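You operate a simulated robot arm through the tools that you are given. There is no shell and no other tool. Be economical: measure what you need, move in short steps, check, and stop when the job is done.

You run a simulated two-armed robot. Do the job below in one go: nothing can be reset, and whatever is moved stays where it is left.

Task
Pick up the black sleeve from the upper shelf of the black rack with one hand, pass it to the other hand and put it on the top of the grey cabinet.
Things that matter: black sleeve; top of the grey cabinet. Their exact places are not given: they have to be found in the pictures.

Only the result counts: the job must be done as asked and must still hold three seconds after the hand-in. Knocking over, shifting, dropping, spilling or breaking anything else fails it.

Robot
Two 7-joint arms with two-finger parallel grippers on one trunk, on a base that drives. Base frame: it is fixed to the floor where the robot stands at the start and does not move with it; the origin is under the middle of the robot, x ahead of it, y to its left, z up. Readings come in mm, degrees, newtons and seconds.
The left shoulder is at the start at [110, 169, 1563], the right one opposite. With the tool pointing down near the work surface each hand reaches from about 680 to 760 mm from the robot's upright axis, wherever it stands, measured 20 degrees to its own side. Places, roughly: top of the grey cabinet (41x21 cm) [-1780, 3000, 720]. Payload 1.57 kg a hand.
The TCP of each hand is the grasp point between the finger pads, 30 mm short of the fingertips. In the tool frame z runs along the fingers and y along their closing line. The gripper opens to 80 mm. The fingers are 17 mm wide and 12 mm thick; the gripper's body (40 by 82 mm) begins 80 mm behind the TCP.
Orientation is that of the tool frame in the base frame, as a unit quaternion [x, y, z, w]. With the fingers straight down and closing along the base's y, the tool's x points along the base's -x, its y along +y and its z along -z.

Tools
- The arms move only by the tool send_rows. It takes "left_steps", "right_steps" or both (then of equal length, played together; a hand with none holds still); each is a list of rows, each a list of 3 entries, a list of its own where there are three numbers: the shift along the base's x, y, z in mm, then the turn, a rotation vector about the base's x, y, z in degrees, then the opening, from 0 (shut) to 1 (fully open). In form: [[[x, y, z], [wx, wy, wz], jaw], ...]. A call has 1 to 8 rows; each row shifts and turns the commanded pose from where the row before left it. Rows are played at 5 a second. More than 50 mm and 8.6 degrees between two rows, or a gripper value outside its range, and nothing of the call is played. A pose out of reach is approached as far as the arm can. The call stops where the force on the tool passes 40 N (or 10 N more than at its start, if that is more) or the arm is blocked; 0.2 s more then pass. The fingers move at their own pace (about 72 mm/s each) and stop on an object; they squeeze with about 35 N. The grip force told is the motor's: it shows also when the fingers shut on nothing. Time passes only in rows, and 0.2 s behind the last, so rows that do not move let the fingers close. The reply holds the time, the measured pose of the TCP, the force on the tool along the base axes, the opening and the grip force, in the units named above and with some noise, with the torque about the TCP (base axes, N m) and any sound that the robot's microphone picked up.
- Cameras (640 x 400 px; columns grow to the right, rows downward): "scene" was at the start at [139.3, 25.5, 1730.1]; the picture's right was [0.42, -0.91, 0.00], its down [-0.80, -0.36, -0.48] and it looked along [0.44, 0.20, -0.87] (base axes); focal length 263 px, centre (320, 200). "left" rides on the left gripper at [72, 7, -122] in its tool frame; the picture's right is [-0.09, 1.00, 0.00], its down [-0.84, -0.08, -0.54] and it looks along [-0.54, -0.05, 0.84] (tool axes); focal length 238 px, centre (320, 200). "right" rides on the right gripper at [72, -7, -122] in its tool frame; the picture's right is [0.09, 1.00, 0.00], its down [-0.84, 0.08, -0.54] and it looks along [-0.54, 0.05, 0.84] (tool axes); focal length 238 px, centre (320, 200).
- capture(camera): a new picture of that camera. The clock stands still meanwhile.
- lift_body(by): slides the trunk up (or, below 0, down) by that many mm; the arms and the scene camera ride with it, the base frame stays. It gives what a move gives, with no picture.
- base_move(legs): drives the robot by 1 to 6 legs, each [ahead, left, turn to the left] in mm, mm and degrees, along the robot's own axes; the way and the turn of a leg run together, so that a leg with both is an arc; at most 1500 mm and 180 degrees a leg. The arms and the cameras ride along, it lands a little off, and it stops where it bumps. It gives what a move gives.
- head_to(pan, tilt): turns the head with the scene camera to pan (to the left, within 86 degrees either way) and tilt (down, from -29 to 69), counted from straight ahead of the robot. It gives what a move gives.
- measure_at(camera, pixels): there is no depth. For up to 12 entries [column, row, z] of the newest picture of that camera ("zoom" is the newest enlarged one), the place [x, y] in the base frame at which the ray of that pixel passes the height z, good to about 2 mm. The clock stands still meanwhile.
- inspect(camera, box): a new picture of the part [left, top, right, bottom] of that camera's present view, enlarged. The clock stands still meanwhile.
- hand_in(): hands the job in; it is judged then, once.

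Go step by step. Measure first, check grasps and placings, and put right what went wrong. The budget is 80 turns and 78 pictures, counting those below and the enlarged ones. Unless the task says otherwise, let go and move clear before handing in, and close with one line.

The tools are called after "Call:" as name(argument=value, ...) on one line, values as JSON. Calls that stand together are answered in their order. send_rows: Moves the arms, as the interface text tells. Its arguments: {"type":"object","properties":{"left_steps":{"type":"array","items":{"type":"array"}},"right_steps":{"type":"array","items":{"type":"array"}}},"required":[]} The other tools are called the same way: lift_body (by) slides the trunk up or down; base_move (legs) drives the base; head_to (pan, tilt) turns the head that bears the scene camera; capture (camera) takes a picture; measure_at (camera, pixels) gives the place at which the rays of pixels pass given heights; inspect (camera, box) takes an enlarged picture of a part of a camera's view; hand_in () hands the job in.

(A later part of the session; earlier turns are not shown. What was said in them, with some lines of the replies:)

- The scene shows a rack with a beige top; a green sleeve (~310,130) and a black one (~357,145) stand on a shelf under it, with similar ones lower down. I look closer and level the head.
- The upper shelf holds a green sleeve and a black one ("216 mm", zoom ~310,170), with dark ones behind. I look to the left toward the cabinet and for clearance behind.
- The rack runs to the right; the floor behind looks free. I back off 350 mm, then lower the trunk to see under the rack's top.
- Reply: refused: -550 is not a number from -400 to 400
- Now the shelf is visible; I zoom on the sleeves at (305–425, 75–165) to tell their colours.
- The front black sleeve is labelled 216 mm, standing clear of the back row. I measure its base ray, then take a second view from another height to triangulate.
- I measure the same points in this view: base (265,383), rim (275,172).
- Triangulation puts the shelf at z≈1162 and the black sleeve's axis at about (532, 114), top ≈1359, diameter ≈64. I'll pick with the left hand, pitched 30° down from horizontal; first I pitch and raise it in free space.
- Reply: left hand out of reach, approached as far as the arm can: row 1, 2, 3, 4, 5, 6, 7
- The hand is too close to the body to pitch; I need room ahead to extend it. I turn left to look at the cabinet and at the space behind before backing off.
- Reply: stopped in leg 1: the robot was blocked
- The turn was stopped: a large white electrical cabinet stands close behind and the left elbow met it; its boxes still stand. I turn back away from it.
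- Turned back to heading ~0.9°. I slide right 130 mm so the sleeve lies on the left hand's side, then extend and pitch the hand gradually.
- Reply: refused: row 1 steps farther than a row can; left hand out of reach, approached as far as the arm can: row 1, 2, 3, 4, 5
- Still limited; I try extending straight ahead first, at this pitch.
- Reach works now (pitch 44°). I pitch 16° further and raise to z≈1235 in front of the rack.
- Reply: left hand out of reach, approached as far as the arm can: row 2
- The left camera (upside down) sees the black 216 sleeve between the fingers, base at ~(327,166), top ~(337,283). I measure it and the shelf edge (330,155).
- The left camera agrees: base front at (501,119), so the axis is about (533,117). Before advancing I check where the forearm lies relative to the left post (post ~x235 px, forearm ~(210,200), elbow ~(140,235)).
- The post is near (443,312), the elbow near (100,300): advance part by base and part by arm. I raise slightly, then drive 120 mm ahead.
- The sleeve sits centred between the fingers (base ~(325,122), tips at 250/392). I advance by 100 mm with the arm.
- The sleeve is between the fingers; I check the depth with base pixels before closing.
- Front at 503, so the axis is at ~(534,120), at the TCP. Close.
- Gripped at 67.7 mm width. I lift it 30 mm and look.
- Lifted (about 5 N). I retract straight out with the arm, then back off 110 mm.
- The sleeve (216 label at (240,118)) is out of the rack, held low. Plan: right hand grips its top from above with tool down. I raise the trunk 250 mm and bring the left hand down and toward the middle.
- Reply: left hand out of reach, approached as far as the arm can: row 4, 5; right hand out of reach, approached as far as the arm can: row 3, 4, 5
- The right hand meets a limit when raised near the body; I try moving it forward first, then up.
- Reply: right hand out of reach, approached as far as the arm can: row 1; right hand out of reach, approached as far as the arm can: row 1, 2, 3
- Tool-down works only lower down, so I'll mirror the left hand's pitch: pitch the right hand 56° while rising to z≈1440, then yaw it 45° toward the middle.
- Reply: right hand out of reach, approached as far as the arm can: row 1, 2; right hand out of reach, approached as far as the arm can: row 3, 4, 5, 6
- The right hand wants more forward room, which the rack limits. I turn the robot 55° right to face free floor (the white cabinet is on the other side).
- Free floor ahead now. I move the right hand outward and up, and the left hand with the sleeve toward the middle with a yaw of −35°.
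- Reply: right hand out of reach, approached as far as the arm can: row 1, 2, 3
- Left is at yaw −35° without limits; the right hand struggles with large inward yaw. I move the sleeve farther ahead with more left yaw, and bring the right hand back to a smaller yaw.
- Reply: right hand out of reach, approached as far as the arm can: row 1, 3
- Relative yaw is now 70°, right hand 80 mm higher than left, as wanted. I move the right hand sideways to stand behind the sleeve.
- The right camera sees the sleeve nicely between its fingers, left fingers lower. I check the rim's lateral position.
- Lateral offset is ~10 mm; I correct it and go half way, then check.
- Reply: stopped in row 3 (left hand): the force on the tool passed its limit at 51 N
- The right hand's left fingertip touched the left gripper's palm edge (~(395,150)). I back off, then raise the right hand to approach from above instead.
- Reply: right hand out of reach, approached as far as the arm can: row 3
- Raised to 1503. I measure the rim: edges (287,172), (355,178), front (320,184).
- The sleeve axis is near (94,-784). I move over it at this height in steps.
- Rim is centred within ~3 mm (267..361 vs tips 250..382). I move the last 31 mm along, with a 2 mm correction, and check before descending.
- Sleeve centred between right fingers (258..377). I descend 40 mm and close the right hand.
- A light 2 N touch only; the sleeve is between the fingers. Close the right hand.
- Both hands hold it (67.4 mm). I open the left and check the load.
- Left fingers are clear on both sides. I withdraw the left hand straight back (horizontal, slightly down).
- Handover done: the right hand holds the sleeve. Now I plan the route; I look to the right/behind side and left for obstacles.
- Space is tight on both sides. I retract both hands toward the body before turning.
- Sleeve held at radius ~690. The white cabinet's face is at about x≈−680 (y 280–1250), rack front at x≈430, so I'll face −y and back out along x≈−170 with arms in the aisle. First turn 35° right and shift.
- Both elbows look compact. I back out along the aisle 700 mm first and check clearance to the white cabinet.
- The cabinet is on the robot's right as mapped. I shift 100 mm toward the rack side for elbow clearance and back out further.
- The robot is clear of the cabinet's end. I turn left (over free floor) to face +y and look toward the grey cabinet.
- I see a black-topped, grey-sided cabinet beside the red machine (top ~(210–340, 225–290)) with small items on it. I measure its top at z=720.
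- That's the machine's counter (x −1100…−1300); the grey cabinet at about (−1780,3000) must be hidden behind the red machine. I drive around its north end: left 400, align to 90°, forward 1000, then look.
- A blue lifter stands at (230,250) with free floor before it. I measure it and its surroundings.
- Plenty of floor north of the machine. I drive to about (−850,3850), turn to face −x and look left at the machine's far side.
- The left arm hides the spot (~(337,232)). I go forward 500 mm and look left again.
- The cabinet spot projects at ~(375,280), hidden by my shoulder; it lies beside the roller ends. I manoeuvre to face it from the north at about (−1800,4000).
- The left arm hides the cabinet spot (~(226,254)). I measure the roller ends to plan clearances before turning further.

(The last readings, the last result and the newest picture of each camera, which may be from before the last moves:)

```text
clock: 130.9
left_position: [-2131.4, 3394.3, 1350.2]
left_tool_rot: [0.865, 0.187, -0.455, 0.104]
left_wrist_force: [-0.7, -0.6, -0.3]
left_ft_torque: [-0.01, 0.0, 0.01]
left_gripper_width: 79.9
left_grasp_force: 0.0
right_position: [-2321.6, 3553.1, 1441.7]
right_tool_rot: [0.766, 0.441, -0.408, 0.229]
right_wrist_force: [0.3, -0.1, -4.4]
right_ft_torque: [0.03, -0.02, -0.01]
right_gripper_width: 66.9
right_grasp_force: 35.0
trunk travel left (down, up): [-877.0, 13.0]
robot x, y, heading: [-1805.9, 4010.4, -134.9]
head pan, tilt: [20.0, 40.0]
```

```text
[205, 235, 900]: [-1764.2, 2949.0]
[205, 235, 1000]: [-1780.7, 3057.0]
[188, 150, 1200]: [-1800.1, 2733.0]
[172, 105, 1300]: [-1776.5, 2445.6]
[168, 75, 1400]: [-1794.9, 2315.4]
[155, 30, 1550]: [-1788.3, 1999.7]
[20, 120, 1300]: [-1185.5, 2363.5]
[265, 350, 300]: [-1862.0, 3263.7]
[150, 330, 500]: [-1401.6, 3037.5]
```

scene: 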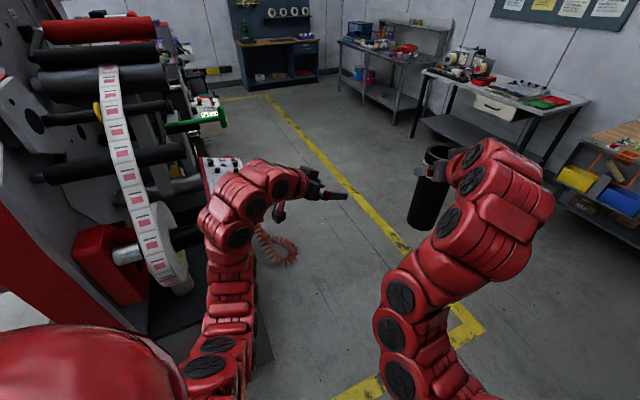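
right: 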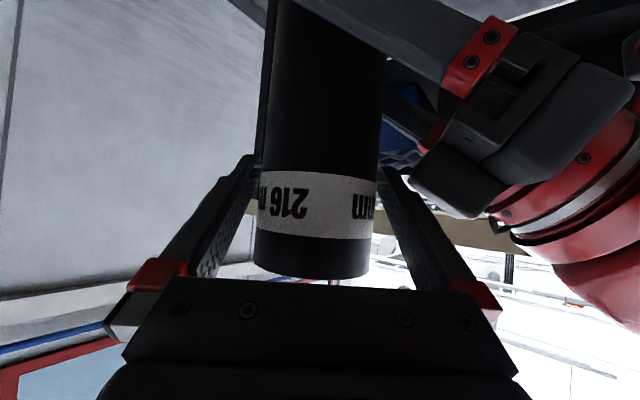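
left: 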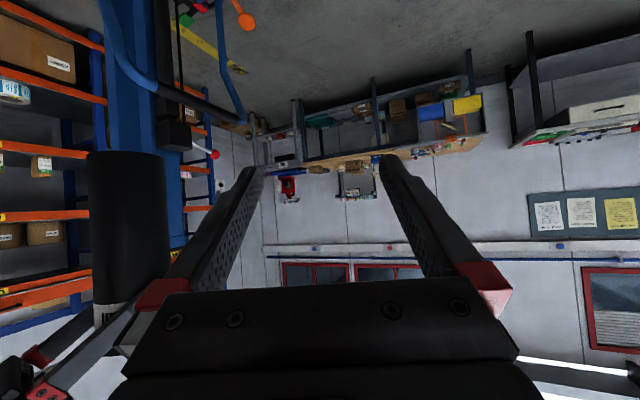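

Roller ends are at x≈−1780, upper rollers all at y<2750, so turning to face −y with hands at y≥3300 is clear. I turn 43° left.

Call:
base_move(legs=[[0, 0, 43]])

Call:
head_to(pan=0, tilt=50)

Call:
capture(camera="scene")

```text
clock: 133.2
left_position: [-1627.0, 3335.2, 1349.9]
left_tool_rot: [0.737, 0.489, -0.386, 0.262]
left_wrist_force: [0.4, -0.2, 0.2]
left_ft_torque: [0.01, 0.03, -0.04]
left_gripper_width: 80.1
left_grasp_force: 0.1
right_position: [-1874.7, 3320.4, 1441.1]
right_tool_rot: [0.551, 0.691, -0.296, 0.363]
right_wrist_force: [0.4, -0.3, -4.1]
right_ft_torque: [0.03, 0.04, 0.02]
right_gripper_width: 67.0
right_grasp_force: 34.5
trunk travel left (down, up): [-877.0, 13.0]
robot x, y, heading: [-1800.2, 4007.1, -92.2]
head pan, tilt: [20.0, 40.0]
```

```text
clock: 134.1
left_position: [-1627.1, 3336.2, 1351.5]
left_tool_rot: [0.736, 0.49, -0.386, 0.263]
left_wrist_force: [-0.2, 0.2, 0.5]
left_ft_torque: [0.02, 0.03, -0.03]
left_gripper_width: 80.1
left_grasp_force: 0.1
right_position: [-1873.6, 3319.2, 1441.9]
right_tool_rot: [0.551, 0.69, -0.297, 0.363]
right_wrist_force: [-0.7, 0.1, -4.5]
right_ft_torque: [0.04, 0.03, -0.03]
right_gripper_width: 67.0
right_grasp_force: 35.3
trunk travel left (down, up): [-877.0, 13.0]
robot x, y, heading: [-1803.1, 4011.7, -92.0]
head pan, tilt: [0.0, 50.0]
```

```text
20 pictures are left
```

scene: 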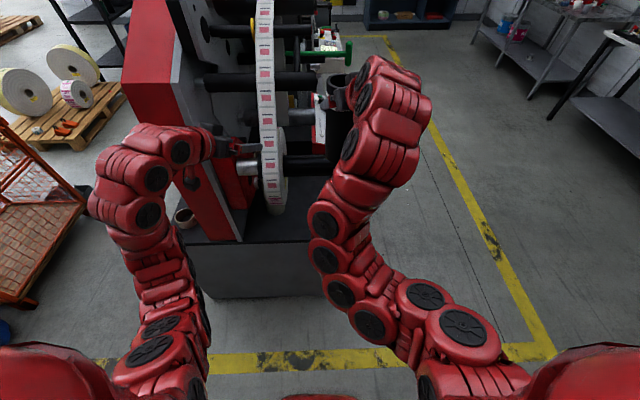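

Ahead is the machine's grey base with dark top (230–330,190–240) below the rolls, plus something behind the sleeve (~(320,110)). I zoom in.

Call:
inspect(camera="scene", box=[180, 30, 400, 300])

Call:
measure_at(camera="scene", pixels=[[200, 243, 720], [325, 240, 720], [325, 296, 0], [210, 300, 0], [330, 190, 720], [330, 190, 950], [320, 130, 900], [330, 50, 950], [325, 45, 720]])

```text
1.48 times, centred on (290, 165) of scene
```

zoom: 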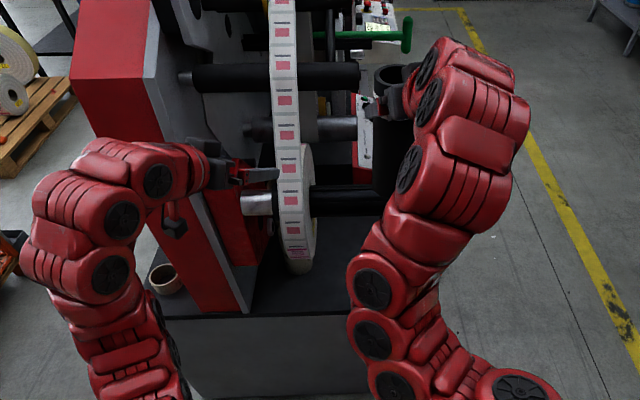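

```text
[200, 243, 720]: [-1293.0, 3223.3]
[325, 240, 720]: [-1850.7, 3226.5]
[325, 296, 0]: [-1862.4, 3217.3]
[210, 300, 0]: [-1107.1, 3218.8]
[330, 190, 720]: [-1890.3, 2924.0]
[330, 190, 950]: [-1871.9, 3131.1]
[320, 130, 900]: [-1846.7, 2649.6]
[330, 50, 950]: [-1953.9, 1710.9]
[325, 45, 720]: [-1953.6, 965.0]
```

The grey base's top is at z≈720 (edges x≈−1860, y≈3222), free near its NW corner in front of the label roll's shaft — matching the stated place. I'll approach from the northwest (heading ≈−46°) so the idle left hand stays clear, and place near (−1790,3130).

Call:
base_move(legs=[[150, 0, 0], [200, -440, 0], [0, 0, 45]])

Call:
head_to(pan=5, tilt=50)

Call:
capture(camera="scene")

```text
clock: 136.6
left_position: [-1770.9, 3126.3, 1342.1]
left_tool_rot: [0.735, 0.503, -0.375, 0.257]
left_wrist_force: [14.2, 14.1, -11.9]
left_ft_torque: [-0.47, 1.12, 0.84]
left_gripper_width: 79.9
left_grasp_force: 0.0
right_position: [-2028.1, 3112.2, 1441.3]
right_tool_rot: [0.55, 0.692, -0.295, 0.362]
right_wrist_force: [-0.8, -0.7, -4.7]
right_ft_torque: [0.03, 0.01, 0.03]
right_gripper_width: 66.9
right_grasp_force: 35.0
trunk travel left (down, up): [-877.0, 13.0]
robot x, y, heading: [-1956.2, 3802.3, -91.7]
head pan, tilt: [0.0, 50.0]
stopped in leg 2: the force on the tool passed its limit at 71 N (the readings are from after the stop); the commanded pose is now the measured one
```

```text
clock: 137.3
left_position: [-1771.2, 3126.0, 1342.0]
left_tool_rot: [0.736, 0.501, -0.378, 0.256]
left_wrist_force: [5.3, 16.2, -22.9]
left_ft_torque: [-0.45, 1.49, 0.99]
left_gripper_width: 78.9
left_grasp_force: 0.0
right_position: [-2025.0, 3112.4, 1441.2]
right_tool_rot: [0.55, 0.692, -0.296, 0.362]
right_wrist_force: [0.8, -0.3, -5.1]
right_ft_torque: [0.05, 0.01, 0.0]
right_gripper_width: 66.8
right_grasp_force: 35.0
trunk travel left (down, up): [-877.0, 13.0]
robot x, y, heading: [-1953.4, 3796.6, -91.8]
head pan, tilt: [5.0, 50.0]
```

```text
18 pictures are left
```

scene: 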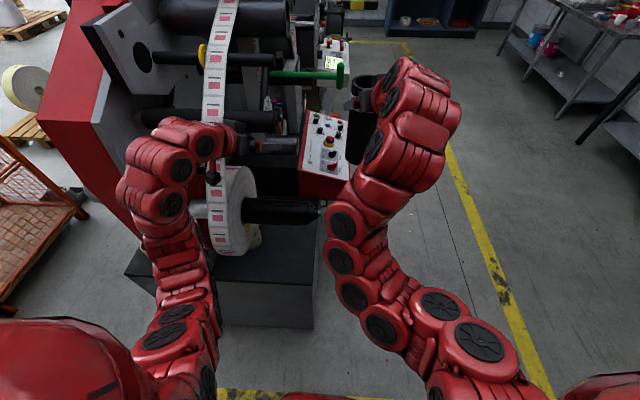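

The left hand touched something by the web (~(235,140)); the robot stopped. I look closely before retreating.

Call:
inspect(camera="scene", box=[150, 80, 310, 260])

Call:
capture(camera="left")

```text
2.22 times, centred on (230, 170) of scene
```

zoom: 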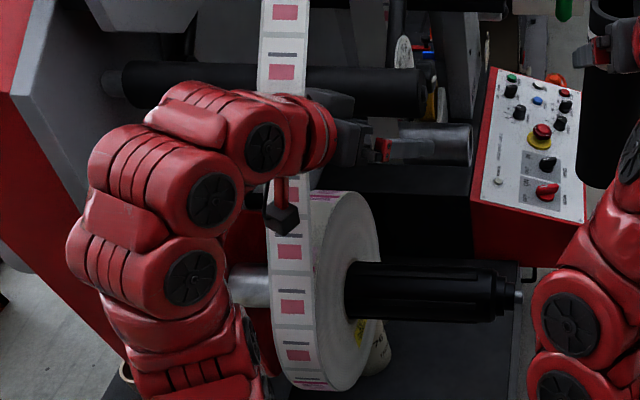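

```text
16 pictures are left
```

left: 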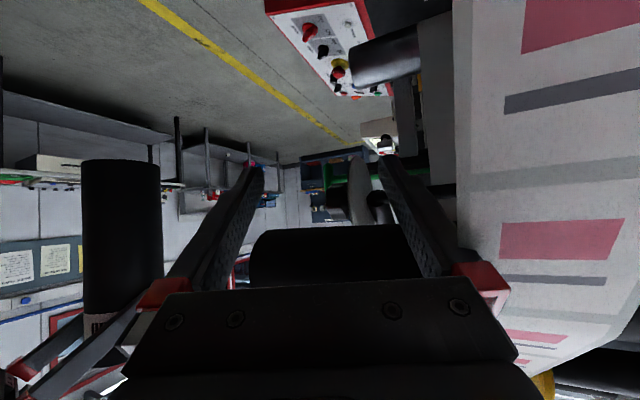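

The gripper palm is pressing on a dark roller in front of/above it (left view (330,255)). I back straight off 150 mm.

Call:
base_move(legs=[[-150, 0, 0]])

Call:
inspect(camera="scene", box=[100, 0, 420, 300])

```text
clock: 138.6
left_position: [-1770.0, 3274.0, 1342.9]
left_tool_rot: [0.735, 0.501, -0.377, 0.258]
left_wrist_force: [0.2, 0.3, -0.2]
left_ft_torque: [0.01, 0.01, -0.01]
left_gripper_width: 79.9
left_grasp_force: 0.1
right_position: [-2022.9, 3260.1, 1440.4]
right_tool_rot: [0.551, 0.692, -0.295, 0.361]
right_wrist_force: [0.0, -0.1, -4.1]
right_ft_torque: [0.07, 0.0, 0.02]
right_gripper_width: 67.0
right_grasp_force: 35.3
trunk travel left (down, up): [-877.0, 13.0]
robot x, y, heading: [-1948.9, 3949.9, -92.1]
head pan, tilt: [5.0, 50.0]
```

```text
1.33 times, centred on (260, 150) of scene
```

zoom: 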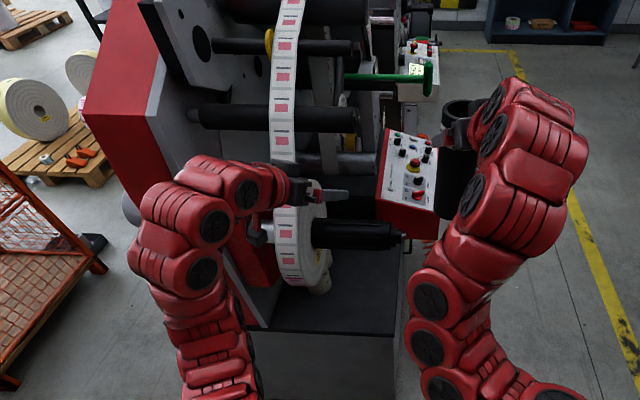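

All clear and intact. I move west away from the machine, then lower the trunk before approaching at deck height.

Call:
base_move(legs=[[150, -390, 0]])

Call:
lift_body(by=-400)

Call:
lift_body(by=-100)

Call:
head_to(pan=40, tilt=30)

Call:
capture(camera="scene")

```text
clock: 141.2
left_position: [-2172.0, 3138.3, 1344.0]
left_tool_rot: [0.737, 0.498, -0.378, 0.257]
left_wrist_force: [0.6, 0.1, -0.4]
left_ft_torque: [0.03, 0.03, -0.01]
left_gripper_width: 80.1
left_grasp_force: 0.0
right_position: [-2425.0, 3125.7, 1442.7]
right_tool_rot: [0.552, 0.69, -0.296, 0.362]
right_wrist_force: [0.0, -0.4, -4.1]
right_ft_torque: [0.0, 0.0, -0.01]
right_gripper_width: 66.7
right_grasp_force: 34.8
trunk travel left (down, up): [-877.0, 13.0]
robot x, y, heading: [-2351.8, 3809.3, -92.3]
head pan, tilt: [5.0, 50.0]
```

```text
clock: 145.1
left_position: [-2171.6, 3139.2, 943.6]
left_tool_rot: [0.737, 0.497, -0.379, 0.257]
left_wrist_force: [-0.8, -0.1, 0.4]
left_ft_torque: [0.02, -0.04, 0.02]
left_gripper_width: 79.9
left_grasp_force: 0.1
right_position: [-2425.6, 3124.9, 1042.3]
right_tool_rot: [0.553, 0.69, -0.296, 0.361]
right_wrist_force: [-0.1, -0.1, -4.1]
right_ft_torque: [0.04, 0.03, 0.0]
right_gripper_width: 66.9
right_grasp_force: 35.2
trunk travel left (down, up): [-477.0, 413.0]
robot x, y, heading: [-2348.7, 3811.6, -92.3]
head pan, tilt: [5.0, 50.0]
```

```text
clock: 146.4
left_position: [-2172.4, 3137.8, 842.7]
left_tool_rot: [0.737, 0.498, -0.379, 0.258]
left_wrist_force: [0.3, -0.1, 0.1]
left_ft_torque: [-0.01, -0.03, -0.01]
left_gripper_width: 79.9
left_grasp_force: 0.0
right_position: [-2425.7, 3125.3, 941.8]
right_tool_rot: [0.552, 0.69, -0.296, 0.361]
right_wrist_force: [-0.2, 0.6, -4.5]
right_ft_torque: [0.07, 0.03, -0.01]
right_gripper_width: 67.0
right_grasp_force: 35.2
trunk travel left (down, up): [-377.0, 513.0]
robot x, y, heading: [-2351.7, 3816.7, -92.2]
head pan, tilt: [5.0, 50.0]
```

```text
clock: 147.4
left_position: [-2173.1, 3138.4, 845.2]
left_tool_rot: [0.737, 0.497, -0.379, 0.258]
left_wrist_force: [0.0, 0.0, -0.2]
left_ft_torque: [-0.01, -0.02, 0.0]
left_gripper_width: 79.8
left_grasp_force: 0.1
right_position: [-2425.5, 3125.5, 943.1]
right_tool_rot: [0.553, 0.69, -0.297, 0.361]
right_wrist_force: [0.7, 0.7, -4.7]
right_ft_torque: [0.03, 0.03, -0.02]
right_gripper_width: 66.8
right_grasp_force: 35.1
trunk travel left (down, up): [-377.0, 513.0]
robot x, y, heading: [-2347.8, 3810.2, -92.2]
head pan, tilt: [40.0, 30.0]
```

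```text
14 pictures are left
```

scene: 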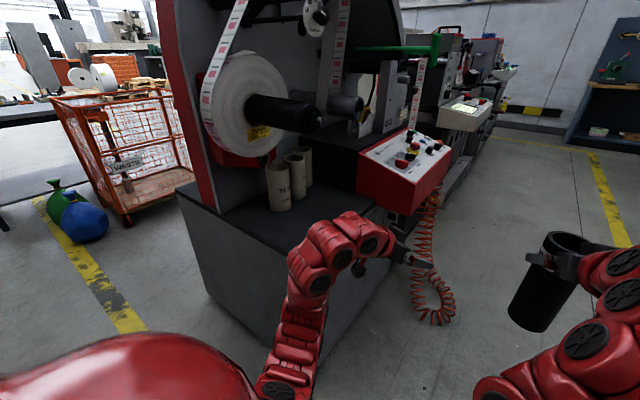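

Now the deck is visible: grey cabinet, dark top, with small cardboard tubes (280,185),(300,165) under the roll, a red control box at right. I measure deck points, tubes and the shaft.

Call:
measure_at(camera="scene", pixels=[[280, 212, 720], [298, 200, 720], [308, 186, 720], [178, 195, 720], [256, 250, 720], [320, 240, 720], [355, 205, 720], [322, 121, 1000], [322, 121, 1050], [318, 105, 1000], [355, 180, 750]])

Call:
inspect(camera="scene", box=[170, 90, 450, 290])

```text
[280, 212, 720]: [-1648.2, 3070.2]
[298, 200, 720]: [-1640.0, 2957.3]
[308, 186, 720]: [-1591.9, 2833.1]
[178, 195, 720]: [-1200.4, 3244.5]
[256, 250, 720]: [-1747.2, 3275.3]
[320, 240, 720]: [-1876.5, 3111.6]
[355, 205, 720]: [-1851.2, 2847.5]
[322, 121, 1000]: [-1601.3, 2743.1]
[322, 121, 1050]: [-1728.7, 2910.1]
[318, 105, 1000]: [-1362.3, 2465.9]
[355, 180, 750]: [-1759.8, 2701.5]
```

```text
2.00 times, centred on (310, 190) of scene
```

zoom: 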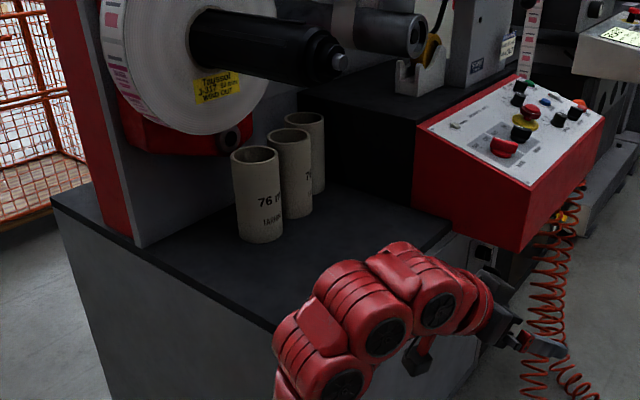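

The label-roll shaft ends near (−1910,3150,z≈1120), so I'll place farther south at about (−1790,2990), approaching from the west with heading ≈−20°, between shaft and control box. First move west/south and turn on free floor.

Call:
base_move(legs=[[550, -340, 0], [0, 0, 72]])

Call:
head_to(pan=0, tilt=25)

Call:
capture(camera="scene")

```text
clock: 154.1
left_position: [-2014.7, 3261.6, 844.2]
left_tool_rot: [0.293, 0.839, -0.149, 0.433]
left_wrist_force: [0.2, 0.7, 0.0]
left_ft_torque: [0.0, -0.03, 0.0]
left_gripper_width: 80.0
left_grasp_force: 0.1
right_position: [-2074.7, 3015.5, 941.4]
right_tool_rot: [0.031, 0.884, -0.022, 0.467]
right_wrist_force: [0.7, -0.2, -4.4]
right_ft_torque: [-0.01, 0.05, 0.02]
right_gripper_width: 66.8
right_grasp_force: 35.2
trunk travel left (down, up): [-377.0, 513.0]
robot x, y, heading: [-2713.9, 3285.2, -18.8]
head pan, tilt: [40.0, 30.0]
```

```text
clock: 155.2
left_position: [-2014.6, 3260.0, 844.2]
left_tool_rot: [0.294, 0.839, -0.15, 0.433]
left_wrist_force: [0.3, -0.6, 0.0]
left_ft_torque: [0.0, -0.03, 0.04]
left_gripper_width: 79.9
left_grasp_force: 0.1
right_position: [-2075.6, 3014.8, 941.7]
right_tool_rot: [0.031, 0.883, -0.022, 0.467]
right_wrist_force: [0.4, -0.8, -4.4]
right_ft_torque: [-0.03, 0.02, -0.02]
right_gripper_width: 66.9
right_grasp_force: 34.5
trunk travel left (down, up): [-377.0, 513.0]
robot x, y, heading: [-2711.2, 3285.7, -19.1]
head pan, tilt: [0.0, 25.0]
```

```text
12 pictures are left
```

scene: 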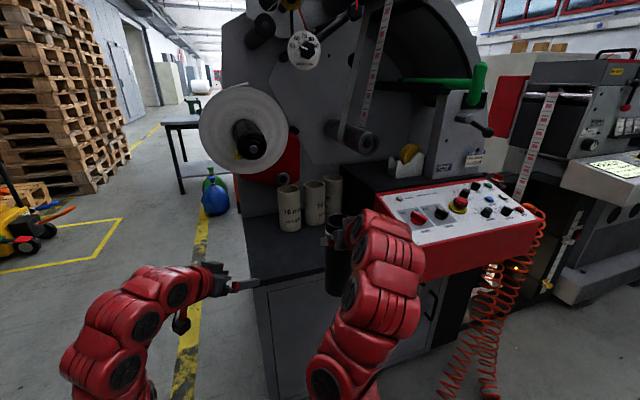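

An excellent view: free deck in front of the tubes, shaft nub at (252,148), control box from (378,195) to (415,275). I measure them.

Call:
measure_at(camera="scene", pixels=[[252, 148, 1050], [252, 148, 1100], [252, 148, 1120], [290, 231, 720], [315, 224, 720], [258, 285, 720], [248, 215, 720], [412, 276, 720], [412, 276, 760], [385, 250, 720], [376, 196, 850]])

Call:
inspect(camera="scene", box=[220, 110, 460, 310])

```text
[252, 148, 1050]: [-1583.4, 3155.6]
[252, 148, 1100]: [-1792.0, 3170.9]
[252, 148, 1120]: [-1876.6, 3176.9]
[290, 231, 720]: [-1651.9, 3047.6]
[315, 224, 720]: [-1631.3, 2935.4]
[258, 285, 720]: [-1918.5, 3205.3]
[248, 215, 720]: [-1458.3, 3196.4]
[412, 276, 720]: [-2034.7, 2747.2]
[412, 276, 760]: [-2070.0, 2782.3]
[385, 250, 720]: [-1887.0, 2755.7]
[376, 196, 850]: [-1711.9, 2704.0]
```

```text
2.00 times, centred on (340, 210) of scene
```

zoom: 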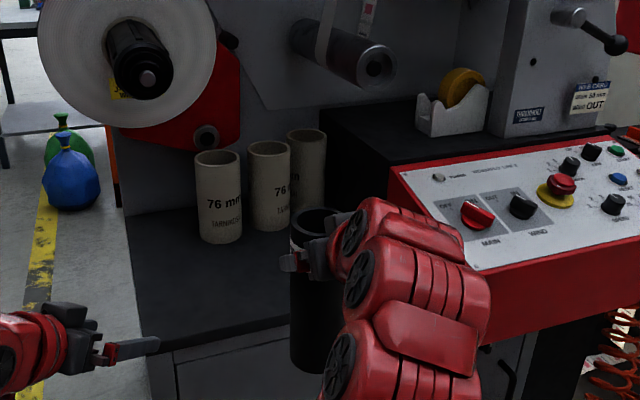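

The free deck spans about x −1870…−1690, y 2850…3200; I'll set the sleeve at (−1785,3010). I first move the idle left hand 180 mm north out of the way.

Call:
send_rows(left_steps=[[[0, 45, 0], [0, 0, 0], 1], [[0, 45, 0], [0, 0, 0], 1], [[0, 45, 0], [0, 0, 0], 1], [[0, 45, 0], [0, 0, 0], 1]])

Call:
base_move(legs=[[133, 46, 0]])

Call:
capture(camera="scene")

```text
clock: 156.2
left_position: [-2014.8, 3439.9, 844.7]
left_tool_rot: [0.294, 0.839, -0.15, 0.433]
left_wrist_force: [-0.2, -1.1, 0.8]
left_ft_torque: [0.0, -0.01, 0.01]
left_gripper_width: 79.9
left_grasp_force: 0.0
right_position: [-2076.2, 3015.3, 941.6]
right_tool_rot: [0.032, 0.883, -0.022, 0.467]
right_wrist_force: [0.5, -0.9, -4.5]
right_ft_torque: [0.03, 0.04, -0.03]
right_gripper_width: 66.7
right_grasp_force: 35.0
trunk travel left (down, up): [-377.0, 513.0]
robot x, y, heading: [-2709.1, 3283.6, -19.2]
head pan, tilt: [0.0, 25.0]
```

```text
clock: 157.5
left_position: [-1873.1, 3438.8, 842.9]
left_tool_rot: [0.294, 0.84, -0.149, 0.431]
left_wrist_force: [0.4, 0.4, -0.3]
left_ft_torque: [0.0, 0.01, 0.05]
left_gripper_width: 79.9
left_grasp_force: 0.1
right_position: [-1933.3, 3015.3, 940.6]
right_tool_rot: [0.032, 0.884, -0.022, 0.466]
right_wrist_force: [-0.5, -1.2, -4.8]
right_ft_torque: [-0.02, 0.04, -0.01]
right_gripper_width: 66.8
right_grasp_force: 35.0
trunk travel left (down, up): [-377.0, 513.0]
robot x, y, heading: [-2569.8, 3284.6, -18.9]
head pan, tilt: [0.0, 25.0]
```

```text
10 pictures are left
```

scene: 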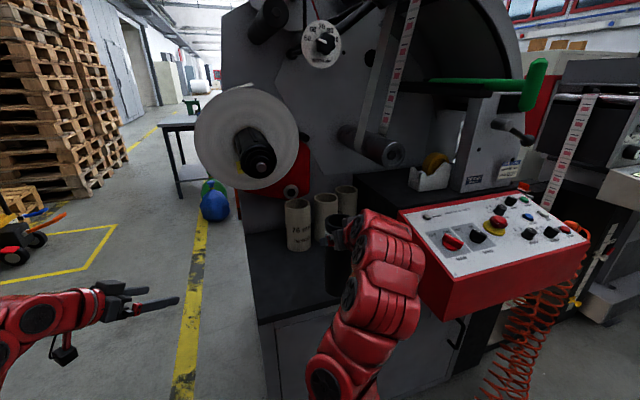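

I check the wrist-to-control-box clearance: arm's right edge at (424,250), box left edge (402,212)–(430,318).

Call:
measure_at(camera="scene", pixels=[[424, 250, 1000], [424, 250, 950], [424, 250, 900], [402, 212, 860], [430, 318, 760], [425, 282, 860], [400, 340, 850], [258, 322, 720]])

Call:
capture(camera="right")

```text
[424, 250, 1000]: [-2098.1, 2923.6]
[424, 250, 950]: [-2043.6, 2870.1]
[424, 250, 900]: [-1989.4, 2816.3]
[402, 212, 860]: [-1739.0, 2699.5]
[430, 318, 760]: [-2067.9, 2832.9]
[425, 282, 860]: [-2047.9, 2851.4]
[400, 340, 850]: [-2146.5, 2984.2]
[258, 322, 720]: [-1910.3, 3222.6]
```

```text
9 pictures are left
```

right: 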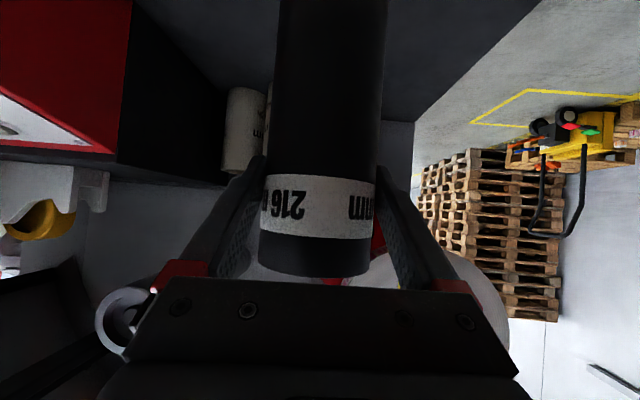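

Lateral gap to the control box is ~70 mm and the arm is above it; the sleeve bottom is ~67 mm above the deck. I move in 138 mm with slight north shift.

Call:
base_move(legs=[[127, 54, 0]])

Call:
lift_body(by=-45)

Call:
capture(camera="right")

Call:
inspect(camera="scene", box=[220, 140, 480, 360])

```text
clock: 158.8
left_position: [-1737.4, 3449.9, 843.5]
left_tool_rot: [0.293, 0.84, -0.149, 0.432]
left_wrist_force: [0.2, 0.0, 0.4]
left_ft_torque: [0.03, -0.02, 0.01]
left_gripper_width: 79.9
left_grasp_force: 0.0
right_position: [-1797.3, 3025.3, 940.3]
right_tool_rot: [0.031, 0.884, -0.022, 0.466]
right_wrist_force: [0.6, 0.2, -4.2]
right_ft_torque: [0.0, 0.07, -0.01]
right_gripper_width: 66.7
right_grasp_force: 35.4
trunk travel left (down, up): [-377.0, 513.0]
robot x, y, heading: [-2436.8, 3299.7, -18.9]
head pan, tilt: [0.0, 25.0]
```

```text
clock: 159.7
left_position: [-1737.0, 3448.7, 798.4]
left_tool_rot: [0.294, 0.839, -0.15, 0.433]
left_wrist_force: [-0.5, 0.5, -0.3]
left_ft_torque: [-0.04, -0.02, 0.01]
left_gripper_width: 79.8
left_grasp_force: 0.1
right_position: [-1797.6, 3024.7, 897.0]
right_tool_rot: [0.031, 0.884, -0.022, 0.466]
right_wrist_force: [-0.6, 0.3, -4.5]
right_ft_torque: [-0.01, 0.03, 0.04]
right_gripper_width: 66.7
right_grasp_force: 34.9
trunk travel left (down, up): [-332.0, 558.0]
robot x, y, heading: [-2433.3, 3292.8, -19.0]
head pan, tilt: [0.0, 25.0]
```

```text
8 pictures are left
```

right: 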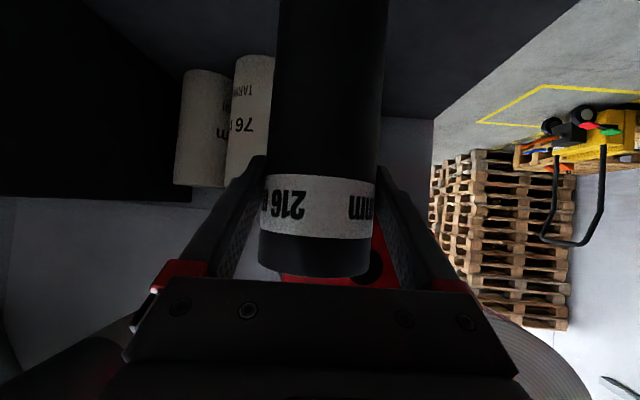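

```text
1.82 times, centred on (350, 250) of scene
```

zoom: 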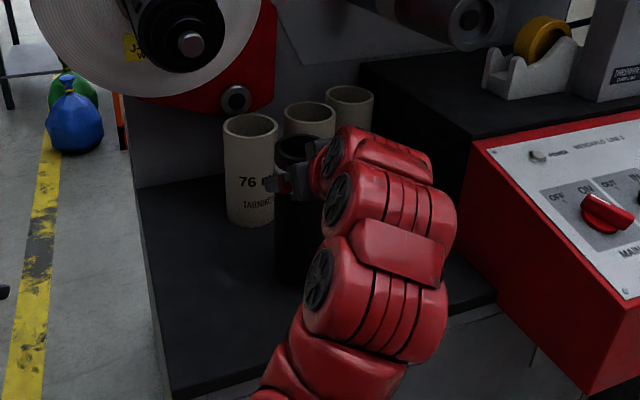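

The sleeve is over the free deck, well clear of tubes and box. I lower in small steps toward contact (expected TCP z≈873).

Call:
send_rows(right_steps=[[[0, 0, -6], [0, 0, 0], 0], [[0, 0, -6], [0, 0, 0], 0], [[0, 0, -5], [0, 0, 0], 0]])

Call:
send_rows(right_steps=[[[0, 0, -3], [0, 0, 0], 0]])

```text
clock: 160.5
left_position: [-1737.3, 3447.9, 798.2]
left_tool_rot: [0.294, 0.839, -0.15, 0.433]
left_wrist_force: [-0.5, -0.2, -0.9]
left_ft_torque: [-0.01, -0.02, -0.03]
left_gripper_width: 79.9
left_grasp_force: 0.1
right_position: [-1798.8, 3025.2, 879.9]
right_tool_rot: [0.032, 0.884, -0.022, 0.467]
right_wrist_force: [-0.2, 0.2, -4.5]
right_ft_torque: [-0.02, 0.03, 0.01]
right_gripper_width: 66.9
right_grasp_force: 35.0
trunk travel left (down, up): [-332.0, 558.0]
robot x, y, heading: [-2424.6, 3294.1, -18.8]
head pan, tilt: [0.0, 25.0]
```

```text
clock: 160.9
left_position: [-1737.4, 3448.5, 799.2]
left_tool_rot: [0.294, 0.839, -0.15, 0.432]
left_wrist_force: [0.4, -0.3, 0.2]
left_ft_torque: [0.03, 0.0, 0.01]
left_gripper_width: 79.9
left_grasp_force: 0.1
right_position: [-1797.8, 3024.9, 875.6]
right_tool_rot: [0.031, 0.884, -0.022, 0.466]
right_wrist_force: [-0.6, 0.2, -4.1]
right_ft_torque: [0.01, 0.04, 0.01]
right_gripper_width: 66.8
right_grasp_force: 35.5
trunk travel left (down, up): [-332.0, 558.0]
robot x, y, heading: [-2434.2, 3296.0, -18.8]
head pan, tilt: [0.0, 25.0]
```

Still hanging (−4.1 N). I keep lowering 2–3 mm at a time.

Call:
send_rows(right_steps=[[[0, 0, -3], [0, 0, 0], 0]])

Call:
send_rows(right_steps=[[[0, 0, -3], [0, 0, 0], 0]])

Call:
send_rows(right_steps=[[[0, 0, -2], [0, 0, 0], 0]])

```text
clock: 161.3
left_position: [-1738.9, 3449.5, 799.9]
left_tool_rot: [0.294, 0.839, -0.15, 0.433]
left_wrist_force: [0.0, -0.7, 0.1]
left_ft_torque: [0.0, 0.0, -0.05]
left_gripper_width: 79.8
left_grasp_force: 0.0
right_position: [-1797.5, 3025.8, 875.6]
right_tool_rot: [0.031, 0.882, -0.022, 0.47]
right_wrist_force: [-0.5, 0.4, 6.9]
right_ft_torque: [0.22, 0.29, 0.01]
right_gripper_width: 66.8
right_grasp_force: 35.2
trunk travel left (down, up): [-332.0, 558.0]
robot x, y, heading: [-2433.1, 3294.5, -19.1]
head pan, tilt: [0.0, 25.0]
```

```text
clock: 161.7
left_position: [-1738.4, 3450.5, 800.9]
left_tool_rot: [0.294, 0.839, -0.15, 0.433]
left_wrist_force: [-0.1, -0.7, -0.9]
left_ft_torque: [-0.01, 0.02, 0.0]
left_gripper_width: 80.1
left_grasp_force: 0.1
right_position: [-1798.8, 3026.0, 875.4]
right_tool_rot: [0.031, 0.881, -0.023, 0.472]
right_wrist_force: [6.4, -3.3, 26.9]
right_ft_torque: [0.12, -0.44, -0.21]
right_gripper_width: 67.1
right_grasp_force: 34.7
trunk travel left (down, up): [-332.0, 558.0]
robot x, y, heading: [-2436.0, 3296.8, -18.9]
head pan, tilt: [0.0, 25.0]
```

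```text
clock: 162.1
left_position: [-1739.2, 3450.4, 799.7]
left_tool_rot: [0.294, 0.838, -0.151, 0.434]
left_wrist_force: [-0.7, -0.3, -0.2]
left_ft_torque: [0.02, -0.02, 0.0]
left_gripper_width: 80.0
left_grasp_force: 0.0
right_position: [-1800.3, 3025.0, 872.4]
right_tool_rot: [0.031, 0.882, -0.023, 0.469]
right_wrist_force: [7.0, -1.2, 26.8]
right_ft_torque: [0.39, -0.41, -0.05]
right_gripper_width: 66.9
right_grasp_force: 34.8
trunk travel left (down, up): [-332.0, 558.0]
robot x, y, heading: [-2437.7, 3290.5, -19.0]
head pan, tilt: [0.0, 25.0]
```

It stands on the deck (contact, +27 N). I ease up 4 mm to relieve pressure, then open slowly.

Call:
send_rows(right_steps=[[[0, 0, 3], [0, 0, 0], 0], [[0, 0, 2], [0, 0, 0], 0]])

Call:
send_rows(right_steps=[[[0, 0, 0], [0, 0, 0], 0.9], [[0, 0, 0], [0, 0, 0], 1], [[0, 0, 0], [0, 0, 0], 1]])

Call:
capture(camera="right")

```text
clock: 162.7
left_position: [-1737.9, 3449.4, 798.7]
left_tool_rot: [0.294, 0.839, -0.15, 0.432]
left_wrist_force: [0.4, 0.1, -0.1]
left_ft_torque: [-0.03, 0.02, 0.0]
left_gripper_width: 79.8
left_grasp_force: 0.0
right_position: [-1799.4, 3025.0, 871.3]
right_tool_rot: [0.031, 0.885, -0.021, 0.463]
right_wrist_force: [0.5, 1.2, -0.4]
right_ft_torque: [0.17, -0.2, 0.02]
right_gripper_width: 66.5
right_grasp_force: 35.1
trunk travel left (down, up): [-332.0, 558.0]
robot x, y, heading: [-2431.6, 3293.8, -18.7]
head pan, tilt: [0.0, 25.0]
```

```text
clock: 163.5
left_position: [-1736.8, 3449.0, 798.6]
left_tool_rot: [0.294, 0.839, -0.15, 0.433]
left_wrist_force: [-0.9, 1.5, -1.0]
left_ft_torque: [-0.01, 0.04, 0.03]
left_gripper_width: 79.9
left_grasp_force: 0.1
right_position: [-1798.6, 3023.0, 872.5]
right_tool_rot: [0.031, 0.884, -0.022, 0.466]
right_wrist_force: [-0.9, -0.2, -0.3]
right_ft_torque: [0.01, 0.0, 0.01]
right_gripper_width: 80.0
right_grasp_force: 0.0
trunk travel left (down, up): [-332.0, 558.0]
robot x, y, heading: [-2436.7, 3295.9, -18.7]
head pan, tilt: [0.0, 25.0]
```

```text
6 pictures are left
```

right: 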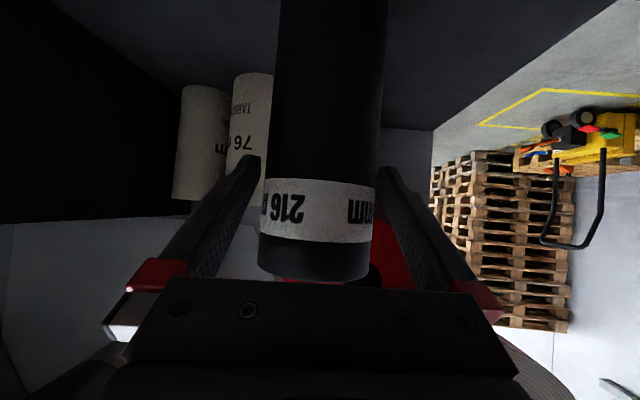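

Released; the sleeve stands upright. I raise the trunk 90 mm straight up so the fingers slide off vertically.

Call:
lift_body(by=90)

Call:
capture(camera="right")

```text
clock: 164.8
left_position: [-1737.0, 3449.8, 889.0]
left_tool_rot: [0.293, 0.839, -0.15, 0.433]
left_wrist_force: [0.8, -0.7, -0.8]
left_ft_torque: [0.02, -0.01, 0.03]
left_gripper_width: 80.0
left_grasp_force: 0.0
right_position: [-1798.1, 3025.6, 963.5]
right_tool_rot: [0.031, 0.883, -0.022, 0.467]
right_wrist_force: [0.3, -0.6, 0.0]
right_ft_torque: [0.01, -0.02, -0.04]
right_gripper_width: 80.1
right_grasp_force: 0.1
trunk travel left (down, up): [-422.0, 468.0]
robot x, y, heading: [-2432.7, 3293.0, -18.9]
head pan, tilt: [0.0, 25.0]
```

```text
5 pictures are left
```

right: 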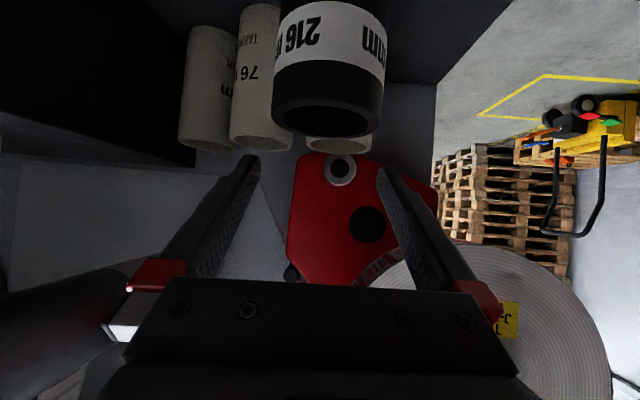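

The fingers are above the sleeve's rim. I raise 20 mm more and back away, then view the result.

Call:
lift_body(by=20)

Call:
base_move(legs=[[-260, -75, 0]])

Call:
capture(camera="scene")

```text
clock: 165.4
left_position: [-1737.3, 3448.9, 908.3]
left_tool_rot: [0.293, 0.839, -0.15, 0.433]
left_wrist_force: [0.3, 0.8, 1.1]
left_ft_torque: [0.0, 0.0, 0.01]
left_gripper_width: 79.9
left_grasp_force: 0.0
right_position: [-1797.9, 3025.7, 983.5]
right_tool_rot: [0.031, 0.883, -0.022, 0.467]
right_wrist_force: [0.2, -0.2, -0.5]
right_ft_torque: [0.01, -0.01, 0.04]
right_gripper_width: 79.8
right_grasp_force: 0.1
trunk travel left (down, up): [-442.0, 448.0]
robot x, y, heading: [-2433.5, 3292.9, -19.0]
head pan, tilt: [0.0, 25.0]
```

```text
clock: 167.4
left_position: [-2008.5, 3464.8, 911.0]
left_tool_rot: [0.294, 0.839, -0.15, 0.433]
left_wrist_force: [-0.9, 0.1, 0.1]
left_ft_torque: [0.01, 0.0, 0.01]
left_gripper_width: 80.0
left_grasp_force: 0.0
right_position: [-2070.6, 3040.9, 985.2]
right_tool_rot: [0.032, 0.883, -0.023, 0.468]
right_wrist_force: [-0.3, 0.2, -0.2]
right_ft_torque: [0.0, 0.04, -0.01]
right_gripper_width: 80.0
right_grasp_force: 0.2
trunk travel left (down, up): [-442.0, 448.0]
robot x, y, heading: [-2705.5, 3308.7, -18.9]
head pan, tilt: [0.0, 25.0]
```

```text
4 pictures are left
```

scene: 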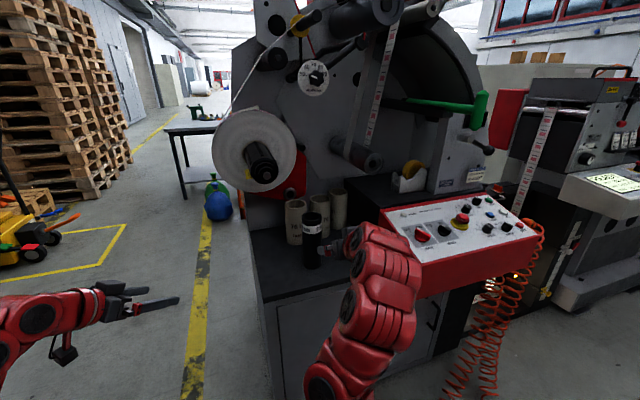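

The black sleeve (311,240) stands upright on the grey cabinet's top, the tubes and everything around are undisturbed, and both hands are empty and clear. I hand in.

Call:
hand_in()

```text
The job is handed in.
```

The black "216 mm" sleeve was picked from the upper shelf with the left hand and passed to the right. It now stands upright on the grey cabinet's top at about (−1798, 3025) mm. On the way the robot touched the white electrical cabinet once and a roller on the red machine once; it backed off both times, and nothing looked moved in the pictures.
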